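You operate a simulated robot arm through the tools that you are given. There is no shell and no other tool.

The job below is to be done with a simulated robot arm. You get a single attempt, and the scene is never put back.

JOB
Clamp the pair in the pairing tray, fit its two insoles, add the red band and unclamp.
Fine: the toe clamp goes down first and up last; the insoles lie on the fitting table before the pairing tray, each goes flat in the shoe of its side; the band pushed down over both heel loops; leave the other bands on the band rack.

It is judged by the outcome, as a careful person would: the job done as asked, and still so three seconds after it is handed in. It fails if anything else is knocked over, pushed out of place, dropped, spilled or broken.

ROBOT AND FRAMES
A 6-joint arm with a two-finger parallel gripper, fixed in place. Base frame: the origin is at the foot of the arm, x ahead of it, y to its left, z up; the work surface is at about z = 75.8. Lengths are in cm, angles in degrees, forces in N, time in s.
With the tool pointing down near the work surface it reaches from about 26 to 68 cm from the base axis. Its first joint turns from -66.0 to 66.0 degrees. Payload 2.9 kg.
Tool frame: the origin (TCP) lies between the finger pads and is the grasp point; the fingertips stand 3 cm ahead of it; z points along the fingers, y is the line along which they close. Largest opening 11 cm; finger width 2, thickness 1; the body of the gripper, 4.8 by 11.2 cm, starts 5.5 cm behind the TCP.
Orientation is that of the tool frame in the base frame, as a unit quaternion [x, y, z, w]. With the fingers straight down and closing along the base's y, the tool's x points along the base's -x, its y along +y and its z along -z.

CONTROLS
- The arm moves only by the tool servo_tool. Its argument "motion" is one flat list of numbers, 7 for each row, row after row: the shift along the tool's x, y, z in units of 150 mm (1.0 is 150 mm), then the turn, a rotation vector about the tool's x, y, z in units of 45 degrees (1.0 is 45 degrees), then the opening, from 0 (shut) to 1 (fully open). In form: [tx, ty, tz, rx, ry, rz, claw, tx, ty, tz, rx, ry, rz, claw, ...]. A call has 1 to 20 rows; each row is the pose to reach, as a shift and turn from the pose commanded when the call began, along the tool's axes at that moment. A call with a number of a shift or a turn outside -1 to 1 is refused whole. A row lasts 0.2 s, in which the tool goes at most 5 cm and 8.6 degrees; a call with a longer step from one row to the next is refused whole, and so is a gripper value outside its range. A pose out of reach is approached as far as the arm can. The call stops where the force on the tool passes 60 N (or 10 N more than at its start, if that is more) or the arm is blocked; 0.2 s more then pass. Each finger travels about 10.8 cm/s and halts on what it meets, pressing with about 27 N; the grip force reading is that of the motor and also rises with nothing between the fingers. The clock runs only during rows and for 0.2 s after the last one: add rows that repeat a pose to give the fingers time. It gives the time, the measured TCP pose, the force on the tool (base axes), the opening and the grip force at its end, in the units of the frame above (readings bear some noise), with the torque about the TCP (base axes, N m) and any sound that the robot's microphone picked up.
- Cameras (640 x 400 px; columns grow to the right, rows downward): "scene" is fixed at [7.76, 43.37, 138.72]; the picture's right is [-0.75, -0.66, 0.00], its down [-0.36, 0.41, -0.84] and it looks along [0.56, -0.63, -0.55] (base axes); focal length 340 px, centre (320, 200). "wrist" rides on the gripper at [7.2, 1.7, -10.3] in the tool frame; the picture's right is [-0.23, 0.97, 0.00], its down [-0.76, -0.18, -0.62] and it looks along [-0.61, -0.14, 0.78] (tool axes); focal length 222 px, centre (320, 200). There is no depth. A picture from a camera that has moved, and an enlarged one, comes with that camera's place and axes in the base frame and with its lens.
- grab_frame(camera): a new picture of that camera. The clock stands still meanwhile.
- enlarge(camera, box): a new picture of the part [left, top, right, bottom] of that camera's present view, enlarged. The clock stands still meanwhile.
- job_done(): hands the job in; it is judged then, once.

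Nothing tells you positions but the pictures and the camera data. Unless the task says otherwise, let go and move clear before handing in.

The tools are called after ">>>" as name(argument=value, ...) on one line, values as JSON. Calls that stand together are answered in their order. servo_tool: Moves the arm, as the interface text tells. Its arguments: {"type":"object","properties":{"motion":{"type":"array","items":{"type":"number"}}},"required":["motion"]} The other tools are called the same way: grab_frame (camera) takes a picture; enlarge (camera, box) takes an enlarged picture of a part of a camera's view; job_done () hands the job in.

At the start:

```text
time: 0.0
eef_pos: [44.4, -14.18, 111.77]
orientation: [0.0, 1.0, 0.0, 0.0]
wrist_force: [0.7, -0.5, -0.1]
torque: [0.01, -0.01, 0.0]
width: 11.01
grasp_force: 0.0
```

scene: 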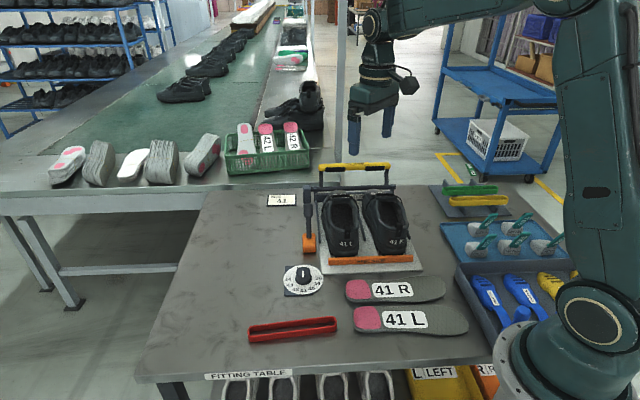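
wrist: 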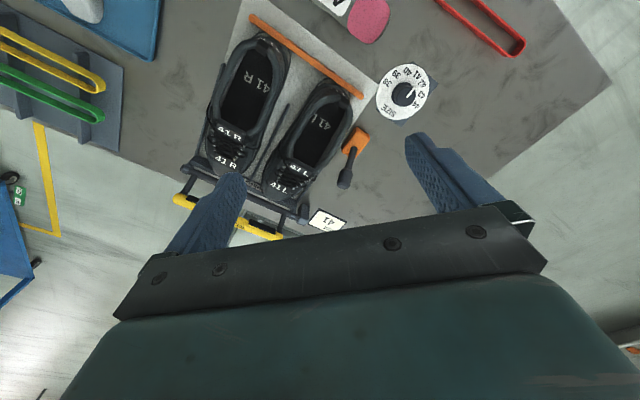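

I see the pairing tray with two black shoes, a yellow-handled clamp frame behind the toes, two insoles on the table, a red band, and a band rack with green and yellow bands. I'll look closer before moving.

>>> enlarge(camera="scene", box=[280, 150, 440, 280])

>>> enlarge(camera="scene", box=[230, 250, 490, 380])

>>> enlarge(camera="wrist", box=[150, 0, 450, 250])

>>> enlarge(camera="scene", box=[420, 160, 600, 340])

```text
3.08 times, centred on (360, 215) of scene
camera zoom: at [7.76, 43.37, 138.72], right [-0.75, -0.66, 0.0], down [-0.36, 0.41, -0.84], along [0.56, -0.63, -0.55], focal length 1045 px, centre (197, 154)
```

zoom: 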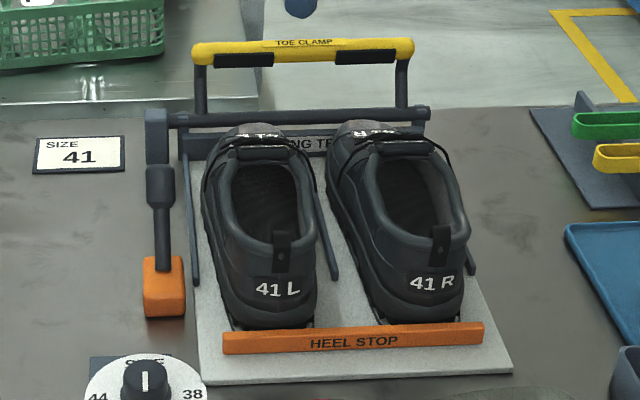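

```text
2.46 times, centred on (360, 315) of scene
camera zoom: at [7.76, 43.37, 138.72], right [-0.75, -0.66, 0.0], down [-0.36, 0.41, -0.84], along [0.56, -0.63, -0.55], focal length 836 px, centre (222, -83)
```

zoom: 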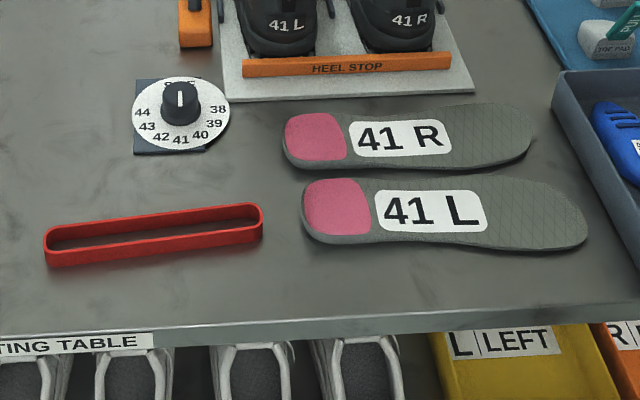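

```text
1.60 times, centred on (300, 125) of wrist
camera zoom: at [37.05, -12.45, 121.92], right [0.23, 0.97, 0.0], down [0.76, -0.18, 0.62], along [0.61, -0.14, -0.78], focal length 355 px, centre (352, 320)
```

zoom: 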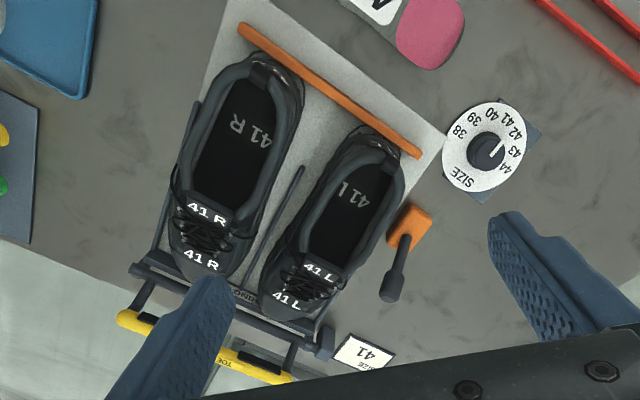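

```text
2.22 times, centred on (510, 250) of scene
camera zoom: at [7.76, 43.37, 138.72], right [-0.75, -0.66, 0.0], down [-0.36, 0.41, -0.84], along [0.56, -0.63, -0.55], focal length 755 px, centre (-102, 89)
```

zoom: 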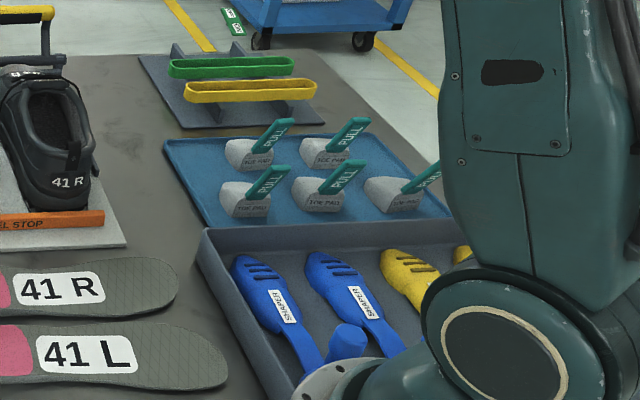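

The tray is turned about 45° (shoes point away toward +x, −y), and there is a separate lever on an orange block beside it. I'll take the wrist camera closer to understand the clamp and the lever.

>>> servo_tool(motion=[0.053, 0, 0.25, 0, 0, 0.178, 1, 0.107, 0, 0.5, 0, 0, 0.356, 1, 0.16, 0, 0.75, 0, 0, 0.533, 1, 0.213, 0, 1.0, 0, 0, 0.711, 1, 0.213, 0, 1.0, 0, 0, 0.711, 1])

>>> grab_frame(camera="wrist")

>>> enlarge(camera="wrist", box=[200, 0, 480, 175])

>>> enlarge(camera="wrist", box=[200, 100, 480, 275])

```text
time: 1.2
eef_pos: [41.32, -14.09, 96.73]
orientation: [0.276, 0.961, 0.0, 0.0]
wrist_force: [-0.2, 0.3, 0.7]
torque: [0.0, 0.01, 0.0]
width: 11.01
grasp_force: 0.3
```

```text
taken
camera wrist: at [35.85, -8.81, 106.88], right [0.71, 0.7, 0.0], down [0.55, -0.56, 0.62], along [0.44, -0.44, -0.78], focal length 222 px, centre (320, 200)
```

wrist: 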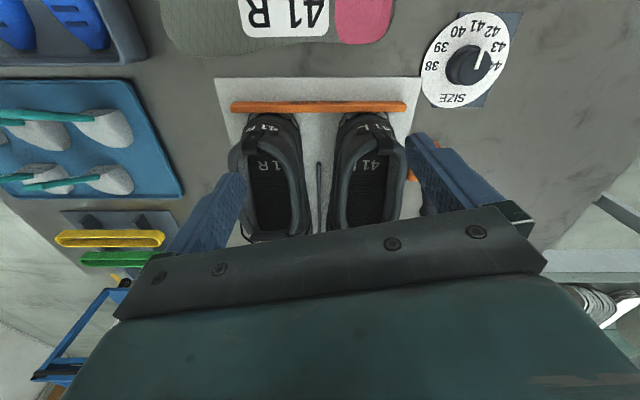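

```text
2.29 times, centred on (340, 88) of wrist
camera zoom: at [35.85, -8.81, 106.88], right [0.71, 0.7, 0.0], down [0.55, -0.56, 0.62], along [0.44, -0.44, -0.78], focal length 508 px, centre (274, 457)
```

zoom: 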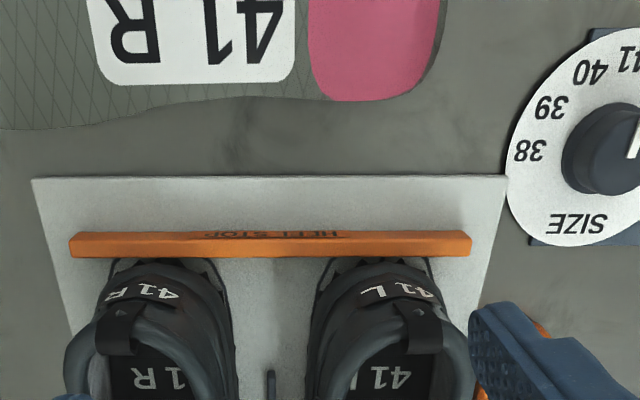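

```text
2.29 times, centred on (340, 188) of wrist
camera zoom: at [35.85, -8.81, 106.88], right [0.71, 0.7, 0.0], down [0.55, -0.56, 0.62], along [0.44, -0.44, -0.78], focal length 508 px, centre (274, 229)
```

zoom: 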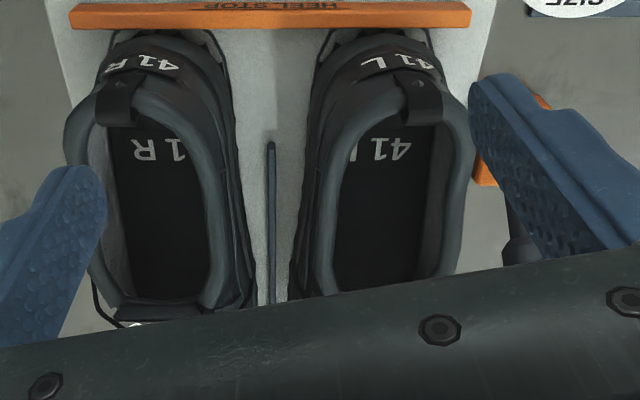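

The gripper body blocks the lower half of the wrist view, so I'm moving further over the tray to see the toe clamp and the lever.

>>> servo_tool(motion=[-0.25, -0.05, -0.1, 0, 0, 7.11e-10, 1, -0.5, -0.1, -0.2, 0, 0, 0, 1, -0.75, -0.15, -0.3, 0, 0, 0, 1, -1.0, -0.21, -0.333, 0, 0, 0, 1, -1.0, -0.21, -0.333, 0, 0, 0, 1])

>>> grab_frame(camera="wrist")

>>> enlarge(camera="wrist", box=[200, 50, 480, 225])

>>> enlarge(camera="scene", box=[290, 150, 420, 250])

```text
time: 2.4
eef_pos: [52.29, -24.6, 101.65]
orientation: [0.275, 0.961, 0.001, 0.0]
wrist_force: [0.0, -0.3, 0.4]
torque: [0.01, 0.0, 0.02]
width: 10.99
grasp_force: 0.2
```

```text
taken
camera wrist: at [46.82, -19.25, 111.89], right [0.71, 0.71, 0.0], down [0.55, -0.55, 0.62], along [0.44, -0.44, -0.78], focal length 222 px, centre (320, 200)
```

wrist: 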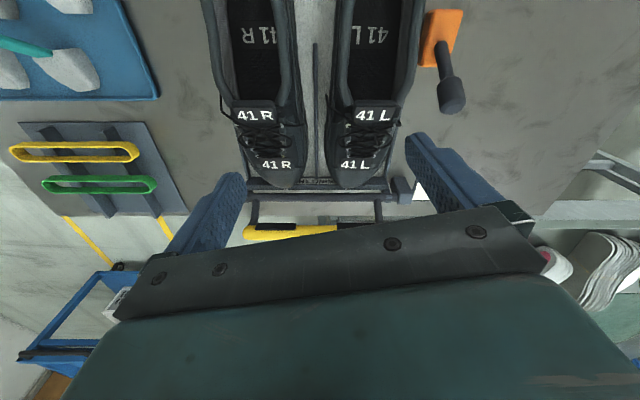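

```text
2.29 times, centred on (340, 138) of wrist
camera zoom: at [46.82, -19.25, 111.89], right [0.71, 0.71, 0.0], down [0.55, -0.55, 0.62], along [0.44, -0.44, -0.78], focal length 508 px, centre (274, 343)
```

zoom: 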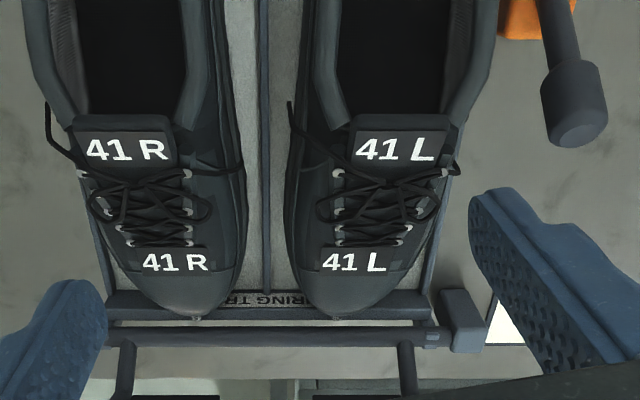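

```text
4.00 times, centred on (355, 200) of scene
camera zoom: at [7.76, 43.37, 138.72], right [-0.75, -0.66, 0.0], down [-0.36, 0.41, -0.84], along [0.56, -0.63, -0.55], focal length 1359 px, centre (180, 200)
```

zoom: 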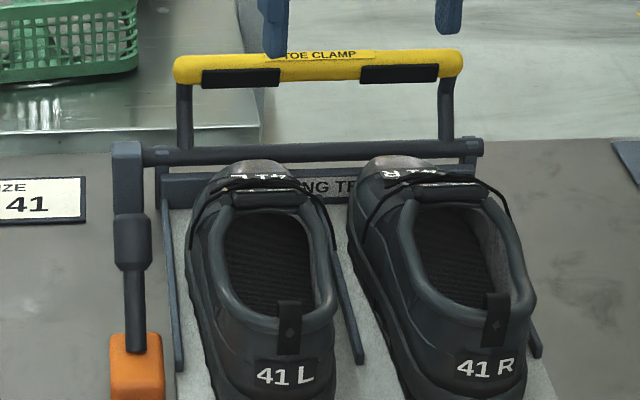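

The yellow bail is hinged at the toe end, and a black-knobbed lever on an orange block stands beside the tray on its left. I want a closer look at both, in case they carry labels.

>>> enlarge(camera="scene", box=[295, 180, 335, 262])

>>> enlarge(camera="wrist", box=[380, 0, 500, 130])

>>> enlarge(camera="wrist", box=[230, 160, 430, 260])

>>> enlarge(camera="scene", box=[275, 255, 335, 305])

```text
4.88 times, centred on (315, 221) of scene
camera zoom: at [7.76, 43.37, 138.72], right [-0.75, -0.66, 0.0], down [-0.36, 0.41, -0.84], along [0.56, -0.63, -0.55], focal length 1657 px, centre (344, 98)
```

zoom: 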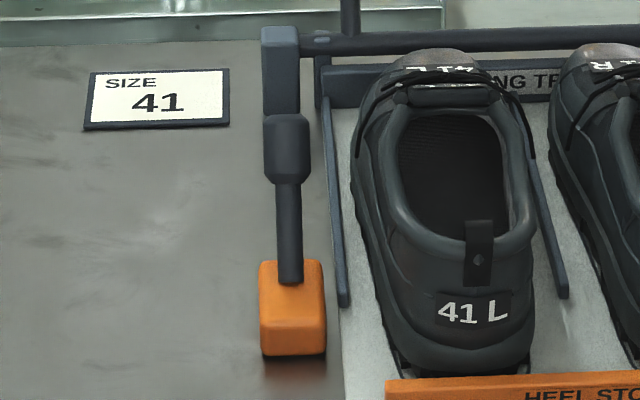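

```text
3.08 times, centred on (440, 65) of wrist
camera zoom: at [46.82, -19.25, 111.89], right [0.71, 0.71, 0.0], down [0.55, -0.55, 0.62], along [0.44, -0.44, -0.78], focal length 684 px, centre (-49, 615)
```

zoom: 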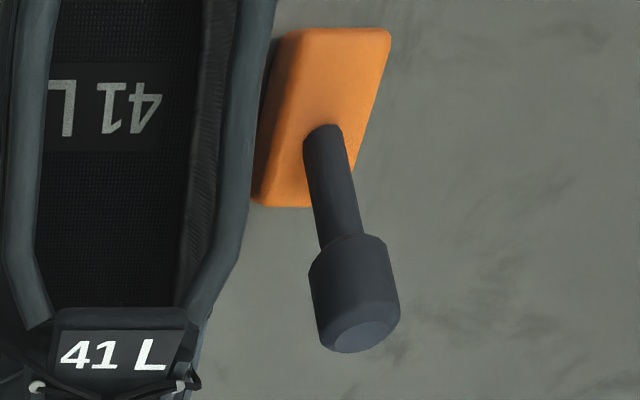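

```text
3.20 times, centred on (330, 210) of wrist
camera zoom: at [46.82, -19.25, 111.89], right [0.71, 0.71, 0.0], down [0.55, -0.55, 0.62], along [0.44, -0.44, -0.78], focal length 711 px, centre (288, 168)
```

zoom: 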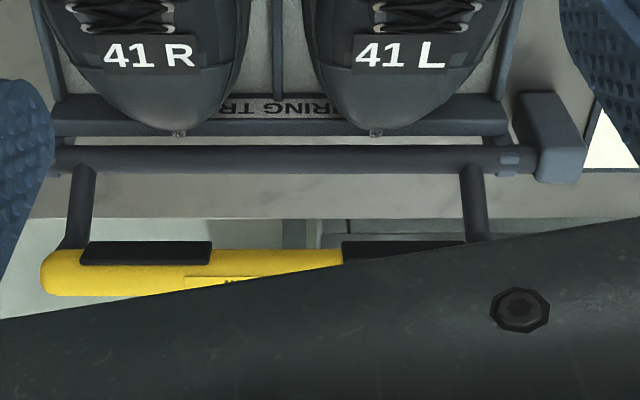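

```text
8.00 times, centred on (305, 280) of scene
camera zoom: at [7.76, 43.37, 138.72], right [-0.75, -0.66, 0.0], down [-0.36, 0.41, -0.84], along [0.56, -0.63, -0.55], focal length 2718 px, centre (440, -440)
```

zoom: 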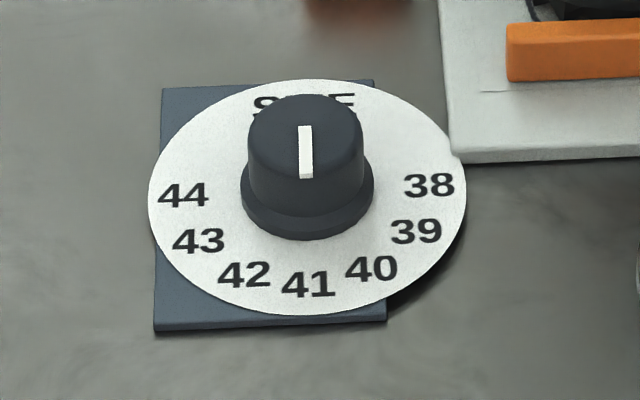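

The dial already points at 41, so it stays as it is. The lever beside the tray pivots in the toe–heel plane and is within reach, while the yellow bail lies about 76 cm out. I'll close the fingers and move to the toe side of the lever knob to try a gentle pull heelward.

>>> servo_tool(motion=[-0.108, 0.237, 0.111, 0, 0, 0.072, 0, -0.216, 0.474, 0.222, 0, 0, 0.145, 0, -0.324, 0.71, 0.333, 0, 0, 0.217, 0, -0.431, 0.947, 0.443, 0, 0, 0.289, 0, -0.431, 0.947, 0.443, 0, 0, 0.289, 0])

>>> grab_frame(camera="wrist")

>>> grab_frame(camera="scene")

```text
time: 3.6
eef_pos: [65.1, -16.07, 94.9]
orientation: [0.383, 0.924, 0.0, 0.0]
wrist_force: [0.4, -0.8, 0.3]
torque: [0.02, 0.0, 0.0]
width: 0.0
grasp_force: 27.0
```

```text
taken
camera wrist: at [61.09, -9.83, 105.12], right [0.85, 0.53, 0.0], down [0.41, -0.66, 0.62], along [0.33, -0.53, -0.78], focal length 222 px, centre (320, 200)
```

wrist: 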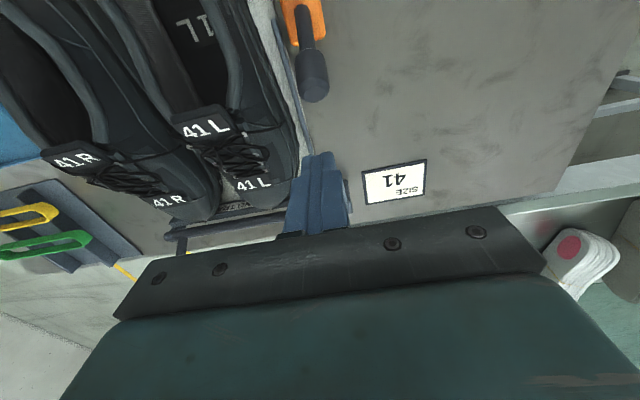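

```text
taken
```

scene: 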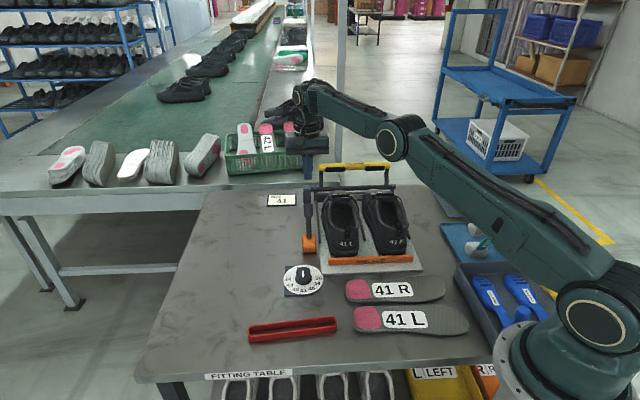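

I'm on the toe side of the lever, and the clear space below looks free. Lowering to knob height.

>>> servo_tool(motion=[0, 0, 0.2, 0, 0, 0, 0, 0, 0, 0.4, 0, 0, 0, 0, 0, 0, 0.593, 0, 0, 0, 0, 0, 0, 0.593, 0, 0, 0, 0])

>>> grab_frame(camera="wrist")

>>> enlarge(camera="scene", box=[270, 130, 430, 260])

```text
time: 4.6
eef_pos: [65.19, -16.06, 86.21]
orientation: [0.383, 0.924, 0.0, 0.0]
wrist_force: [-0.3, -0.2, -0.7]
torque: [-0.02, 0.0, -0.03]
width: 0.0
grasp_force: 27.0
```

```text
taken
camera wrist: at [61.15, -9.73, 96.49], right [0.85, 0.53, 0.0], down [0.41, -0.66, 0.62], along [0.33, -0.53, -0.78], focal length 222 px, centre (320, 200)
```

wrist: 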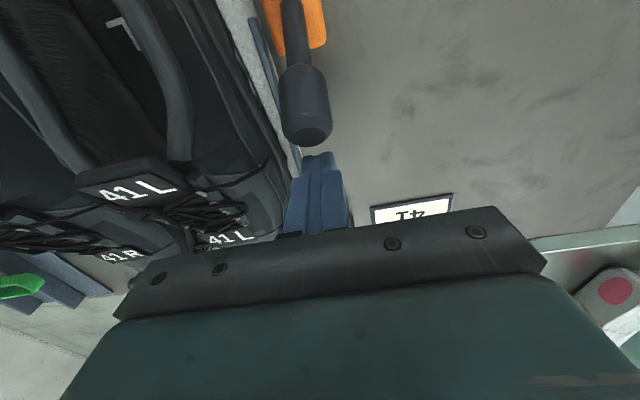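

```text
3.08 times, centred on (350, 195) of scene
camera zoom: at [7.76, 43.37, 138.72], right [-0.75, -0.66, 0.0], down [-0.36, 0.41, -0.84], along [0.56, -0.63, -0.55], focal length 1045 px, centre (228, 215)
```

zoom: 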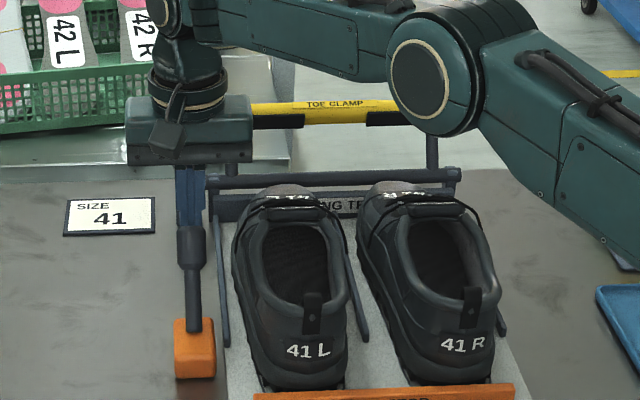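

The fingers are right behind the knob. Pushing slowly heelward by about 4 cm while watching the force.

>>> servo_tool(motion=[0.067, 0, 0, 0, 0, 0, 0, 0.133, 0, 0, 0, 0, 0, 0, 0.2, 0, 0, 0, 0, 0, 0, 0.267, 0, 0, 0, 0, 0, 0])

>>> enlarge(camera="scene", box=[270, 130, 430, 260])

>>> grab_frame(camera="wrist")

```text
time: 5.6
eef_pos: [62.55, -13.05, 86.05]
orientation: [0.382, 0.924, 0.0, -0.002]
wrist_force: [0.1, -0.5, -0.7]
torque: [0.01, 0.0, -0.01]
width: 0.05
grasp_force: 27.2
```

```text
3.08 times, centred on (350, 195) of scene
camera zoom: at [7.76, 43.37, 138.72], right [-0.75, -0.66, 0.0], down [-0.36, 0.41, -0.84], along [0.56, -0.63, -0.55], focal length 1045 px, centre (228, 215)
```

zoom: 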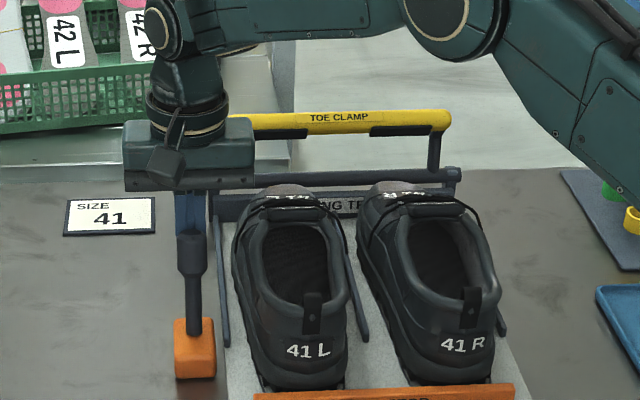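

```text
taken
camera wrist: at [58.43, -6.83, 96.28], right [0.85, 0.53, 0.0], down [0.42, -0.66, 0.62], along [0.33, -0.53, -0.78], focal length 222 px, centre (320, 200)
```

wrist: 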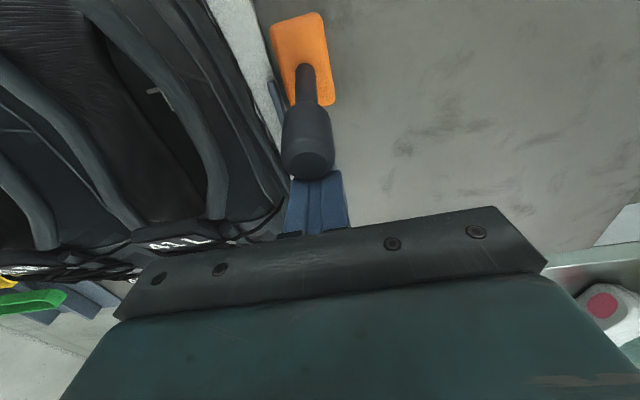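

The yellow bail came down a little with the lever, so the lever drives the toe clamp. Continuing to push heelward.

>>> servo_tool(motion=[0.067, 0, 0, 0, 0, 0, 0, 0.133, 0, 0, 0, 0, 0, 0, 0.2, 0, 0, 0, 0, 0, 0, 0.267, 0, 0, 0, 0, 0, 0])

>>> enlarge(camera="scene", box=[270, 130, 430, 260])

>>> grab_frame(camera="wrist")

```text
time: 6.6
eef_pos: [59.58, -10.41, 86.1]
orientation: [0.382, 0.924, 0.0, 0.0]
wrist_force: [0.2, 0.0, -0.7]
torque: [0.0, -0.02, 0.01]
width: 0.0
grasp_force: 27.2
```

```text
3.08 times, centred on (350, 195) of scene
camera zoom: at [7.76, 43.37, 138.72], right [-0.75, -0.66, 0.0], down [-0.36, 0.41, -0.84], along [0.56, -0.63, -0.55], focal length 1045 px, centre (228, 215)
```

zoom: 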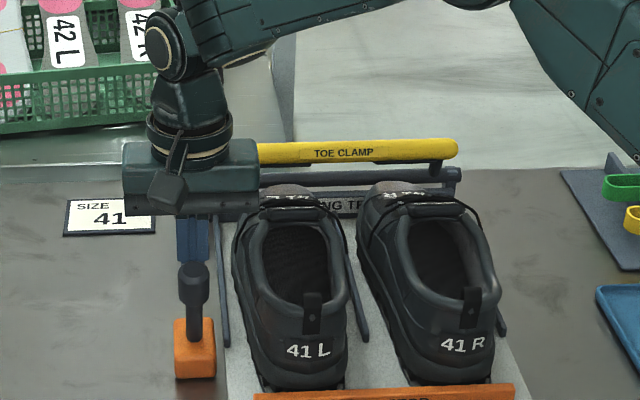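

```text
taken
camera wrist: at [55.56, -4.06, 96.38], right [0.85, 0.53, 0.0], down [0.41, -0.66, 0.62], along [0.33, -0.53, -0.78], focal length 222 px, centre (320, 200)
```

wrist: 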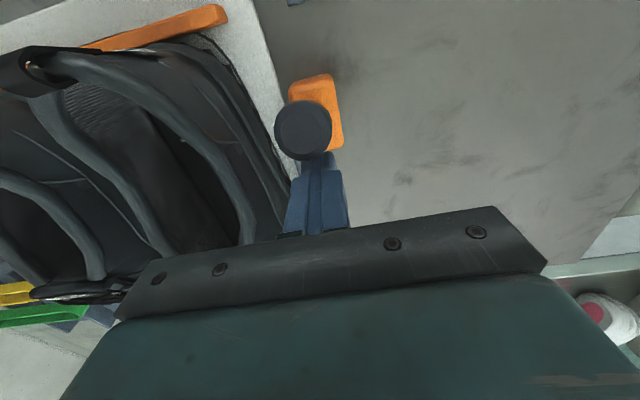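

The lever is now past upright and the bail has swung well over. Continuing.

>>> servo_tool(motion=[0.067, 0, 0, 0, 0, 0, 0, 0.133, 0, 0, 0, 0, 0, 0, 0.2, 0, 0, 0, 0, 0, 0, 0.267, 0, 0, 0, 0, 0, 0])

>>> enlarge(camera="scene", box=[270, 130, 430, 260])

>>> grab_frame(camera="wrist")

```text
time: 7.6
eef_pos: [57.03, -7.88, 86.24]
orientation: [0.384, 0.923, 0.0, 0.004]
wrist_force: [10.4, -10.4, -3.3]
torque: [-0.28, -0.36, 0.01]
width: 0.0
grasp_force: 26.8
```

```text
3.08 times, centred on (350, 195) of scene
camera zoom: at [7.79, 43.34, 138.73], right [-0.75, -0.66, 0.0], down [-0.36, 0.41, -0.84], along [0.56, -0.63, -0.55], focal length 1045 px, centre (228, 215)
```

zoom: 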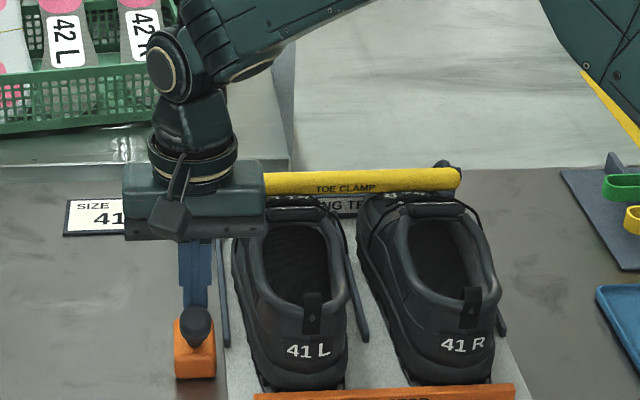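

```text
taken
camera wrist: at [52.88, -1.51, 96.41], right [0.85, 0.52, 0.0], down [0.41, -0.66, 0.63], along [0.33, -0.53, -0.78], focal length 222 px, centre (320, 200)
```

wrist: 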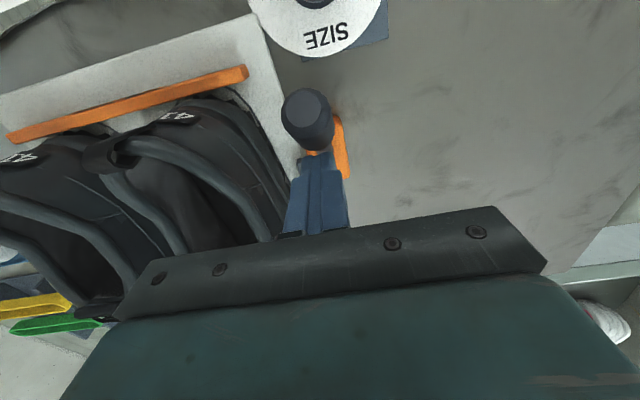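

Resistance is building (about 15 N) and the bail is now near the toes. I'll push a little further to see whether this is the stop.

>>> servo_tool(motion=[0.02, 0, 0, 0, 0, 0, 0, 0.04, 0, 0, 0, 0, 0, 0, 0.06, 0, 0, 0, 0, 0, 0, 0.08, 0, 0, 0, 0, 0, 0])

>>> enlarge(camera="scene", box=[270, 130, 430, 260])

```text
time: 8.5
eef_pos: [56.84, -7.84, 86.43]
orientation: [0.391, 0.92, 0.0, 0.016]
wrist_force: [2.8, -3.9, 1.0]
torque: [-0.11, -0.06, -0.01]
width: 0.0
grasp_force: 26.7
stopped in row 4: the force on the tool passed its limit at 62 N (the readings are from after the stop); the commanded pose is now the measured one
```

```text
3.08 times, centred on (350, 195) of scene
camera zoom: at [7.76, 43.37, 138.73], right [-0.75, -0.66, 0.0], down [-0.36, 0.41, -0.84], along [0.56, -0.63, -0.55], focal length 1045 px, centre (228, 215)
```

zoom: 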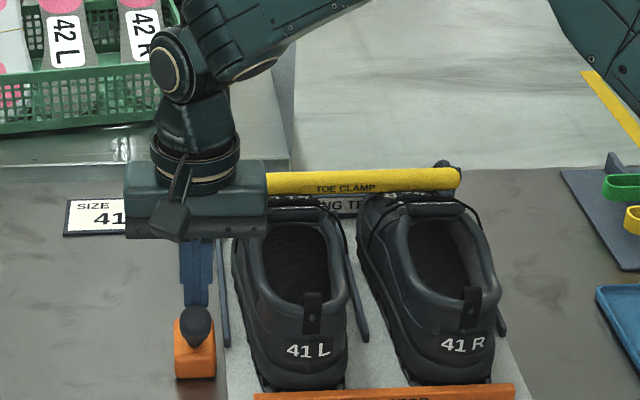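

That is the end stop, with the clamp bar on the toes. Backing off a little to check that it stays down on its own.

>>> servo_tool(motion=[-0.1, 0, 0, 0, 0, 0, 0, -0.2, 0, 0, 0, 0, 0, 0, -0.2, 0, -0.3, 0, 0, 0, 0, -0.2, 0, -0.6, 0, 0, 0, 0, -0.2, 0, -0.8, 0, 0, 0, 0])

>>> enlarge(camera="scene", box=[270, 130, 430, 260])

>>> grab_frame(camera="wrist")

```text
time: 9.7
eef_pos: [58.35, -9.74, 98.45]
orientation: [0.39, 0.921, -0.001, 0.014]
wrist_force: [-0.4, -0.7, -0.4]
torque: [0.0, 0.02, -0.03]
width: 0.0
grasp_force: 27.2
```

```text
3.08 times, centred on (350, 195) of scene
camera zoom: at [7.76, 43.37, 138.72], right [-0.75, -0.66, 0.0], down [-0.36, 0.41, -0.84], along [0.56, -0.63, -0.55], focal length 1045 px, centre (228, 215)
```

zoom: 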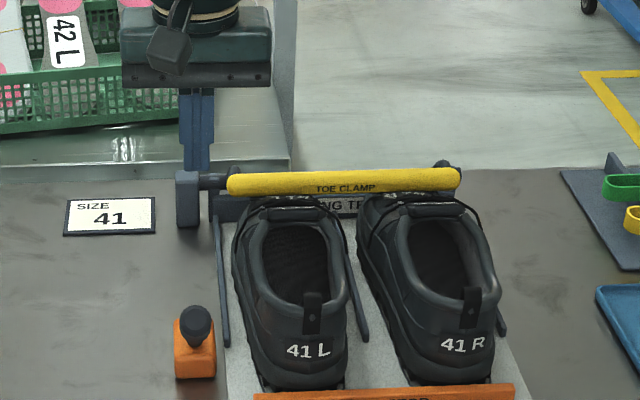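

```text
taken
camera wrist: at [54.14, -3.3, 108.49], right [0.86, 0.51, 0.02], down [0.39, -0.66, 0.64], along [0.34, -0.54, -0.77], focal length 222 px, centre (320, 200)
```

wrist: 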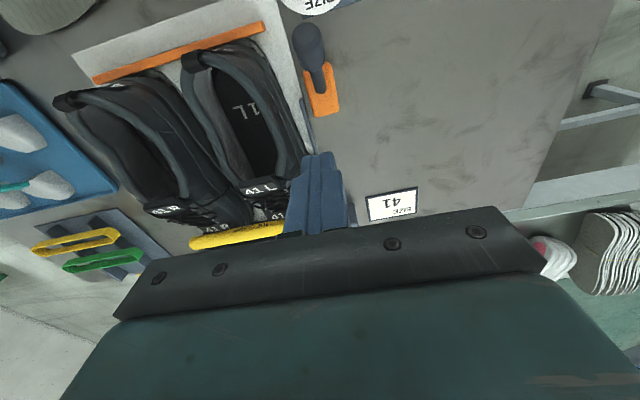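

The clamp holds by itself. Next I'll move back over the insoles to look at them, straightening the tool and turning it so the camera faces them.

>>> servo_tool(motion=[0.23, -0.09, 0, 0.0115, 0.034, 0, 0, 0.46, -0.18, 0, 0.0115, 0.034, 0, 0, 0.69, -0.27, 0, 0.0115, 0.034, 0, 0, 0.93, -0.35, 0, 0.0115, 0.034, 0, 0.5, 0.93, -0.35, 0, 0.0115, 0.034, 0, 1])

>>> servo_tool(motion=[0.08, -0.03, 0, 0, 0, 0.18, 1, 0.16, -0.06, 0, 0, 0, 0.36, 1, 0.24, -0.09, 0, 0, 0, 0.54, 1, 0.32, -0.12, 0, 0, 0, 0.72, 1, 0.4, -0.15, 0, 0, 0, 0.9, 1])

>>> servo_tool(motion=[0, 0, 0, 0, 0, 0.18, 1, 0, 0, 0, 0, 0, 0.36, 1, 0, 0, 0, 0, 0, 0.54, 1, 0, 0, 0, 0, 0, 0.72, 1, 0, 0, 0, 0, 0, 0.9, 1])

>>> grab_frame(camera="wrist")

>>> grab_frame(camera="scene")

```text
time: 10.9
eef_pos: [44.95, -3.44, 98.05]
orientation: [0.391, 0.921, 0.001, 0.001]
wrist_force: [-0.5, 0.1, 0.1]
torque: [0.01, 0.02, 0.0]
width: 10.99
grasp_force: 0.0
```

```text
time: 12.1
eef_pos: [39.36, -0.77, 98.3]
orientation: [0.686, 0.727, 0.0, -0.001]
wrist_force: [0.0, 0.3, 0.0]
torque: [0.02, 0.0, -0.01]
width: 11.0
grasp_force: 0.0
```

```text
time: 13.3
eef_pos: [39.34, -0.59, 98.16]
orientation: [0.895, 0.445, 0.001, -0.001]
wrist_force: [0.3, -0.5, -1.1]
torque: [0.02, -0.03, -0.03]
width: 10.98
grasp_force: 0.1
```

```text
taken
camera wrist: at [44.89, 4.09, 108.34], right [0.64, -0.77, 0.0], down [-0.6, -0.5, 0.62], along [-0.48, -0.4, -0.78], focal length 222 px, centre (320, 200)
```

wrist: 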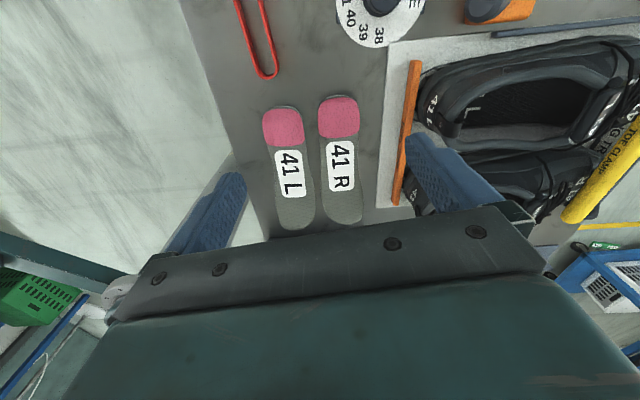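

```text
taken
```

scene: 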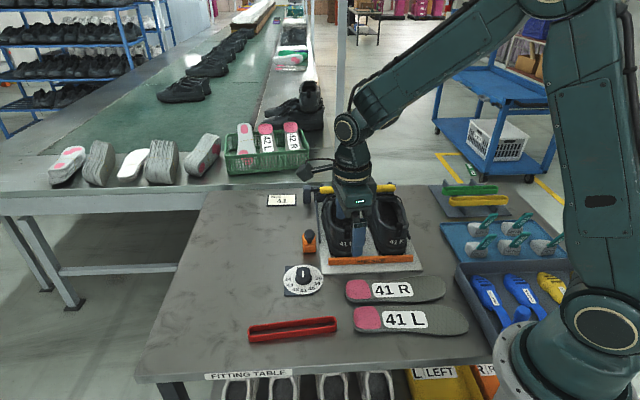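

Now I see both insoles with pink heels away from me and the toes toward the base. Enlarging to measure them.

>>> enlarge(camera="wrist", box=[230, 70, 410, 240])

>>> enlarge(camera="scene", box=[340, 265, 480, 350])

>>> enlarge(camera="wrist", box=[400, 20, 640, 220])

```text
2.35 times, centred on (320, 155) of wrist
camera zoom: at [44.89, 4.09, 108.34], right [0.64, -0.77, 0.0], down [-0.6, -0.5, 0.62], along [-0.48, -0.4, -0.78], focal length 523 px, centre (320, 306)
```

zoom: 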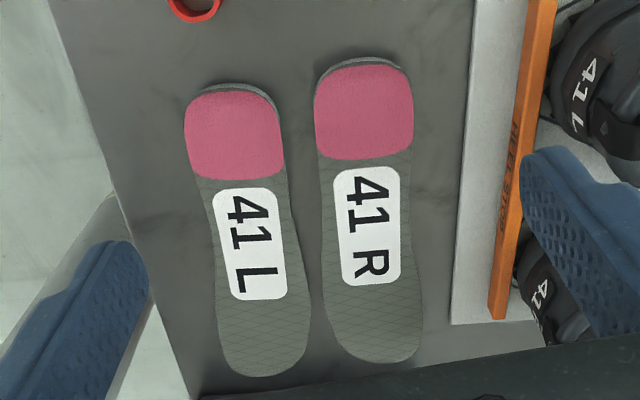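

```text
4.57 times, centred on (410, 308) of scene
camera zoom: at [7.76, 43.37, 138.72], right [-0.75, -0.66, 0.0], down [-0.36, 0.41, -0.84], along [0.56, -0.63, -0.55], focal length 1553 px, centre (-91, -291)
```

zoom: 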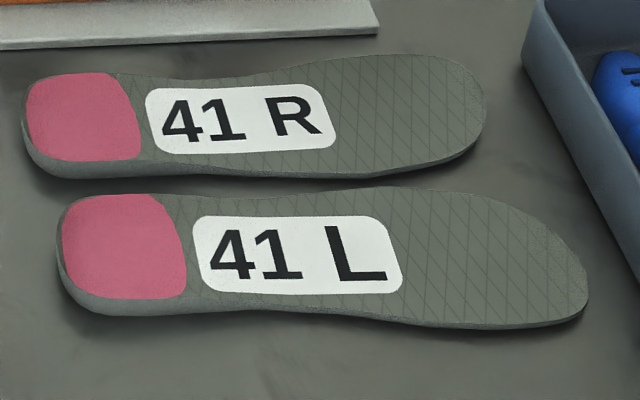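

```text
2.00 times, centred on (520, 120) of wrist
camera zoom: at [44.89, 4.09, 108.34], right [0.64, -0.77, 0.0], down [-0.6, -0.5, 0.62], along [-0.48, -0.4, -0.78], focal length 444 px, centre (-80, 360)
```

zoom: 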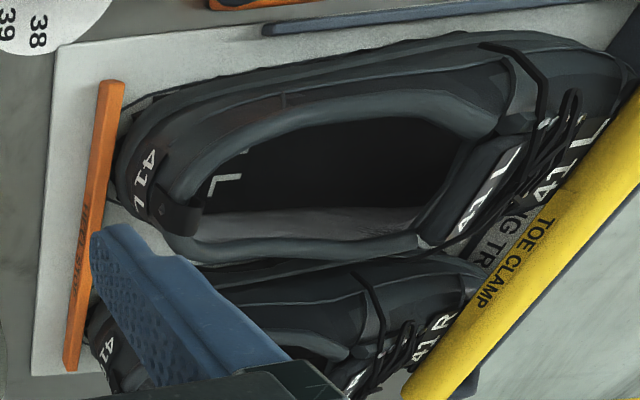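

Insole L lies with its heel near (34.9, 2.0) and toe near (15.3, −13.2). Insole R has its heel near (40.8, −3.0) and toe near (23.3, −20.1). Before picking one up I want a side view of the shoes to measure collar, footbed and loop heights.

>>> servo_tool(motion=[0.03, 0.2, 0.0, 0, 0, 0.05, 1, 0.05, 0.4, 0.0, 0, 0, 0.1, 1, 0.07, 0.6, 0.05, 0, 0, 0.176, 1, 0.1, 0.8, 0.1, 0, 0, 0.176, 1, 0.1, 0.98, 0.15, 0, 0, 0.176, 1])

>>> servo_tool(motion=[0.0, 0.2, 0.0, 0, 0, 0, 1, 0.0, 0.35, 0.0, 0, 0, 0, 1, 0.0, 0.35, 0.0, 0, 0, 0, 1])

>>> grab_frame(camera="wrist")

>>> enlarge(camera="wrist", box=[150, 20, 470, 220])

```text
time: 14.5
eef_pos: [52.16, -8.27, 95.98]
orientation: [0.924, 0.383, 0.001, 0.0]
wrist_force: [0.4, 0.4, -0.2]
torque: [0.01, 0.04, 0.02]
width: 10.99
grasp_force: 0.1
```

```text
time: 15.3
eef_pos: [55.71, -11.79, 95.93]
orientation: [0.923, 0.384, 0.0, -0.001]
wrist_force: [-0.1, -0.2, -0.3]
torque: [0.01, 0.0, 0.02]
width: 11.0
grasp_force: 0.0
```

```text
taken
camera wrist: at [61.87, -8.01, 106.1], right [0.53, -0.85, 0.0], down [-0.66, -0.42, 0.62], along [-0.53, -0.33, -0.78], focal length 222 px, centre (320, 200)
```

wrist: 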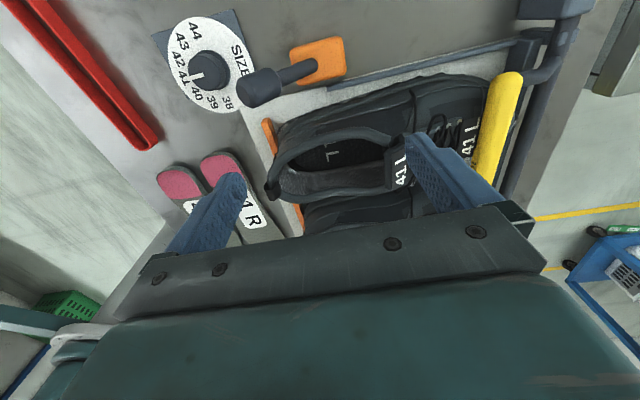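

```text
2.00 times, centred on (310, 120) of wrist
camera zoom: at [61.87, -8.01, 106.1], right [0.53, -0.85, 0.0], down [-0.66, -0.42, 0.62], along [-0.53, -0.33, -0.78], focal length 444 px, centre (340, 360)
```

zoom: 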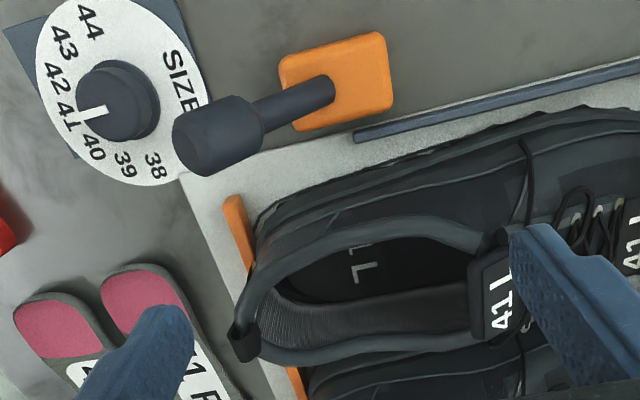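

This side view shows the opening, footbed and heel loop of the left shoe well. I'm taking the matching scene enlargement to triangulate.

>>> enlarge(camera="scene", box=[310, 170, 430, 270])

>>> enlarge(camera="wrist", box=[250, 100, 430, 220])

```text
4.00 times, centred on (370, 220) of scene
camera zoom: at [7.76, 43.37, 138.72], right [-0.75, -0.66, 0.0], down [-0.36, 0.41, -0.84], along [0.56, -0.63, -0.55], focal length 1359 px, centre (120, 120)
```

zoom: 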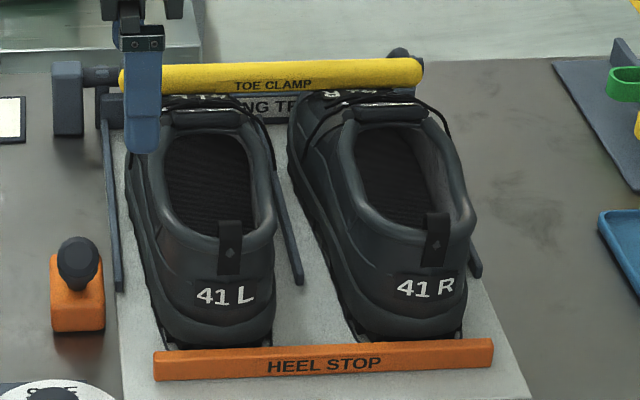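

```text
3.33 times, centred on (340, 160) of wrist
camera zoom: at [61.87, -8.01, 106.1], right [0.53, -0.85, 0.0], down [-0.66, -0.42, 0.62], along [-0.53, -0.33, -0.78], focal length 740 px, centre (253, 333)
```

zoom: 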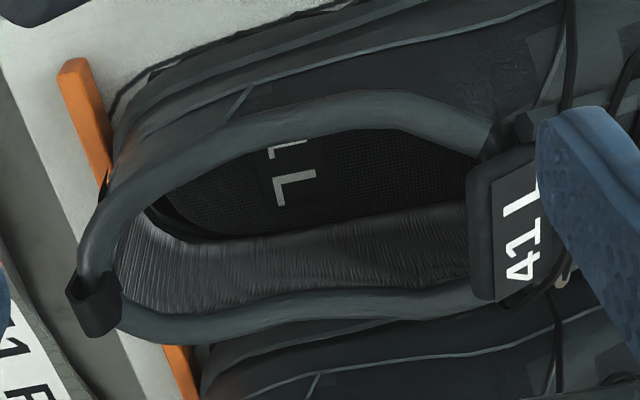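

Moving sideways over the shoe for a second parallax view of the footbed and rims.

>>> servo_tool(motion=[-0.25, 0, 0, 0, 0, 0, 1, -0.5, 0, 0, 0, 0, 0, 1, -0.5, 0, 0, 0, 0, 0, 1])

>>> enlarge(camera="wrist", box=[230, 20, 430, 150])

>>> enlarge(camera="wrist", box=[230, 90, 430, 220])

```text
time: 16.1
eef_pos: [50.28, -17.18, 95.91]
orientation: [0.923, 0.385, 0.001, -0.001]
wrist_force: [1.1, 0.0, 0.1]
torque: [0.03, 0.02, 0.02]
width: 11.0
grasp_force: 0.1
```

```text
3.08 times, centred on (330, 85) of wrist
camera zoom: at [56.5, -13.31, 106.2], right [0.53, -0.85, 0.0], down [-0.66, -0.42, 0.62], along [-0.53, -0.33, -0.78], focal length 684 px, centre (289, 554)
```

zoom: 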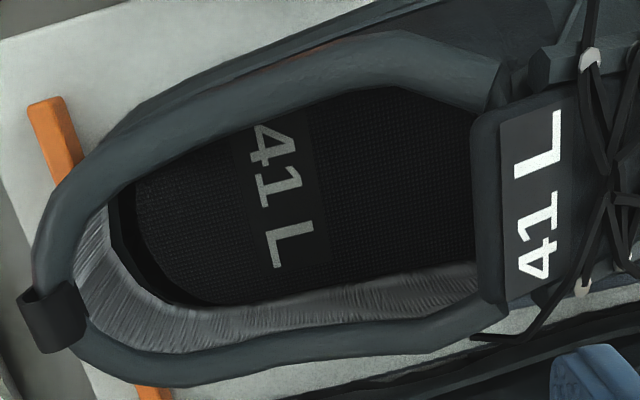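

```text
3.08 times, centred on (330, 155) of wrist
camera zoom: at [56.5, -13.31, 106.2], right [0.53, -0.85, 0.0], down [-0.66, -0.42, 0.62], along [-0.53, -0.33, -0.78], focal length 684 px, centre (289, 338)
```

zoom: 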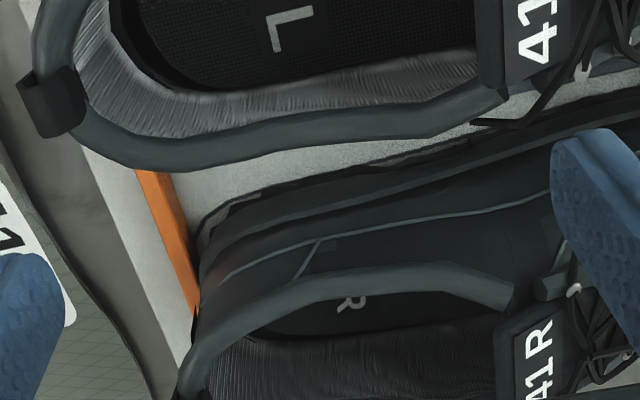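

The two views give these heights: footbed z ≈ 78.5, collar rims z ≈ 86, tongue z ≈ 87. The heel loops stand at about z ≈ 87–88, with an inner heel wall about 42 cm along the shoe direction. Now I go above the R insole's heel for a precise pre-grasp look.

>>> servo_tool(motion=[0, -0.25, 0, 0, 0, 0, 0.8, 0, -0.5, 0, 0, 0, 0, 0.7, 0, -0.75, 0, 0, 0, 0, 0.7, -0.03, -1.0, 0, 0, 0, 0, 0.7])

>>> servo_tool(motion=[0, -0.113, 0.15, 0, 0, 0, 0.7, 0, -0.113, 0.26, 0, 0, 0, 0.7, 0, -0.113, 0.26, 0, 0, 0, 0.7])

>>> grab_frame(camera="wrist")

>>> enlarge(camera="scene", box=[320, 240, 480, 350])

```text
time: 17.1
eef_pos: [39.23, -7.02, 95.95]
orientation: [0.923, 0.384, 0.001, 0.0]
wrist_force: [1.1, 0.0, -0.8]
torque: [-0.01, -0.01, -0.02]
width: 7.71
grasp_force: 0.1
```

```text
time: 17.9
eef_pos: [38.17, -5.95, 92.0]
orientation: [0.924, 0.384, 0.001, -0.001]
wrist_force: [0.3, -0.4, -0.1]
torque: [0.0, -0.02, -0.01]
width: 7.71
grasp_force: 0.0
```

```text
taken
camera wrist: at [44.3, -2.06, 102.14], right [0.53, -0.85, 0.0], down [-0.66, -0.42, 0.62], along [-0.53, -0.33, -0.78], focal length 222 px, centre (320, 200)
```

wrist: 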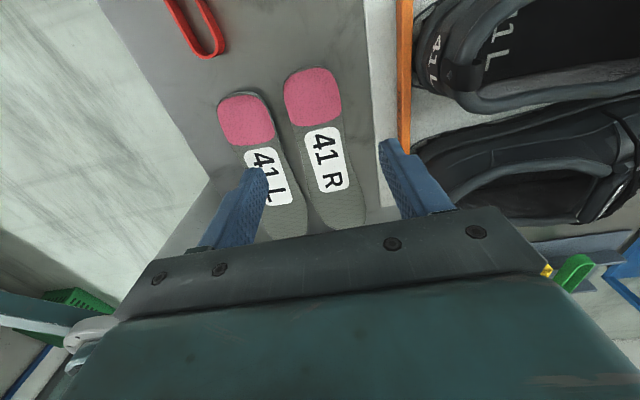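

```text
3.64 times, centred on (400, 295) of scene
camera zoom: at [7.76, 43.37, 138.72], right [-0.75, -0.66, 0.0], down [-0.36, 0.41, -0.84], along [0.56, -0.63, -0.55], focal length 1236 px, centre (29, -146)
```

zoom: 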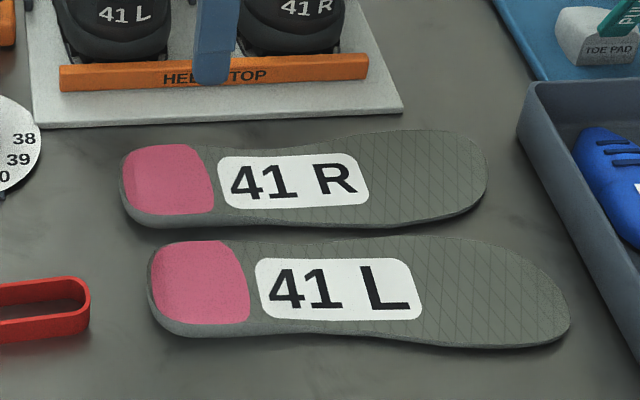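

>>> enlarge(camera="wrist", box=[210, 60, 370, 160])

>>> enlarge(camera="wrist", box=[210, 140, 370, 240])

```text
4.00 times, centred on (290, 110) of wrist
camera zoom: at [44.3, -2.06, 102.14], right [0.53, -0.85, 0.0], down [-0.66, -0.42, 0.62], along [-0.53, -0.33, -0.78], focal length 888 px, centre (440, 560)
```

zoom: 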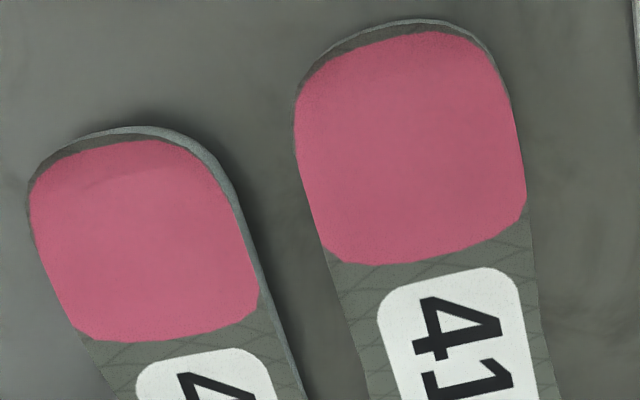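

```text
4.00 times, centred on (290, 190) of wrist
camera zoom: at [44.3, -2.06, 102.14], right [0.53, -0.85, 0.0], down [-0.66, -0.42, 0.62], along [-0.53, -0.33, -0.78], focal length 888 px, centre (440, 240)
```

zoom: 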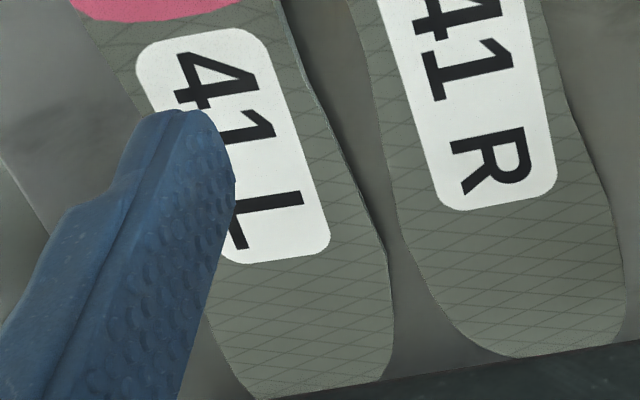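

R's edges near the heel are centred at about (37.6, −5.5) and 6 cm wide, aligned with the tool. Shifting 0.7 cm sideways, narrowing to about 7.2 cm, and descending to just above the table.

>>> servo_tool(motion=[0, -0.047, 0.2, 0, 0, 0, 0.655, 0, -0.047, 0.45, 0, 0, 0, 0.655, 0, -0.047, 0.65, 0, 0, 0, 0.655, 0, -0.047, 0.75, 0, 0, 0, 0.655, 0, -0.047, 0.75, 0, 0, 0, 0.655])

>>> grab_frame(camera="wrist")

>>> enlarge(camera="scene", box=[320, 240, 480, 350])

```text
time: 19.1
eef_pos: [37.86, -5.18, 80.75]
orientation: [0.924, 0.383, 0.001, 0.0]
wrist_force: [-0.8, 0.8, 0.2]
torque: [0.0, 0.0, 0.01]
width: 7.2
grasp_force: 0.2
```

```text
taken
camera wrist: at [43.93, -1.39, 91.01], right [0.53, -0.85, 0.0], down [-0.66, -0.42, 0.62], along [-0.53, -0.33, -0.78], focal length 222 px, centre (320, 200)
```

wrist: 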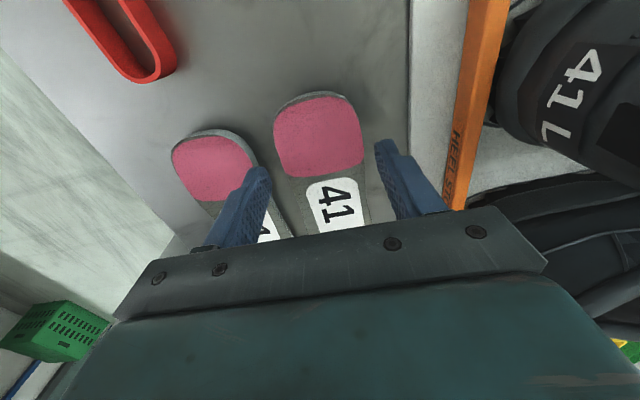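

```text
3.64 times, centred on (400, 295) of scene
camera zoom: at [7.76, 43.37, 138.72], right [-0.75, -0.66, 0.0], down [-0.36, 0.41, -0.84], along [0.56, -0.63, -0.55], focal length 1236 px, centre (29, -146)
```

zoom: 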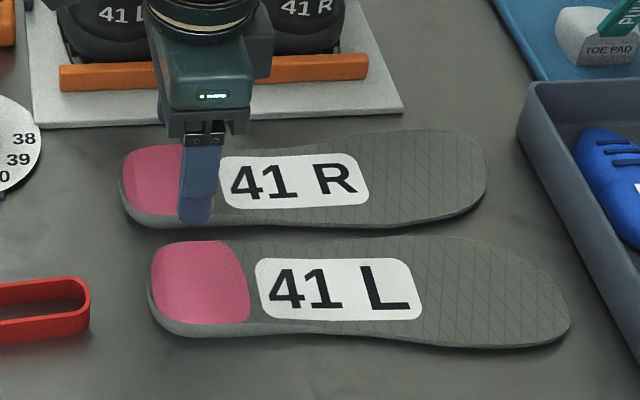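

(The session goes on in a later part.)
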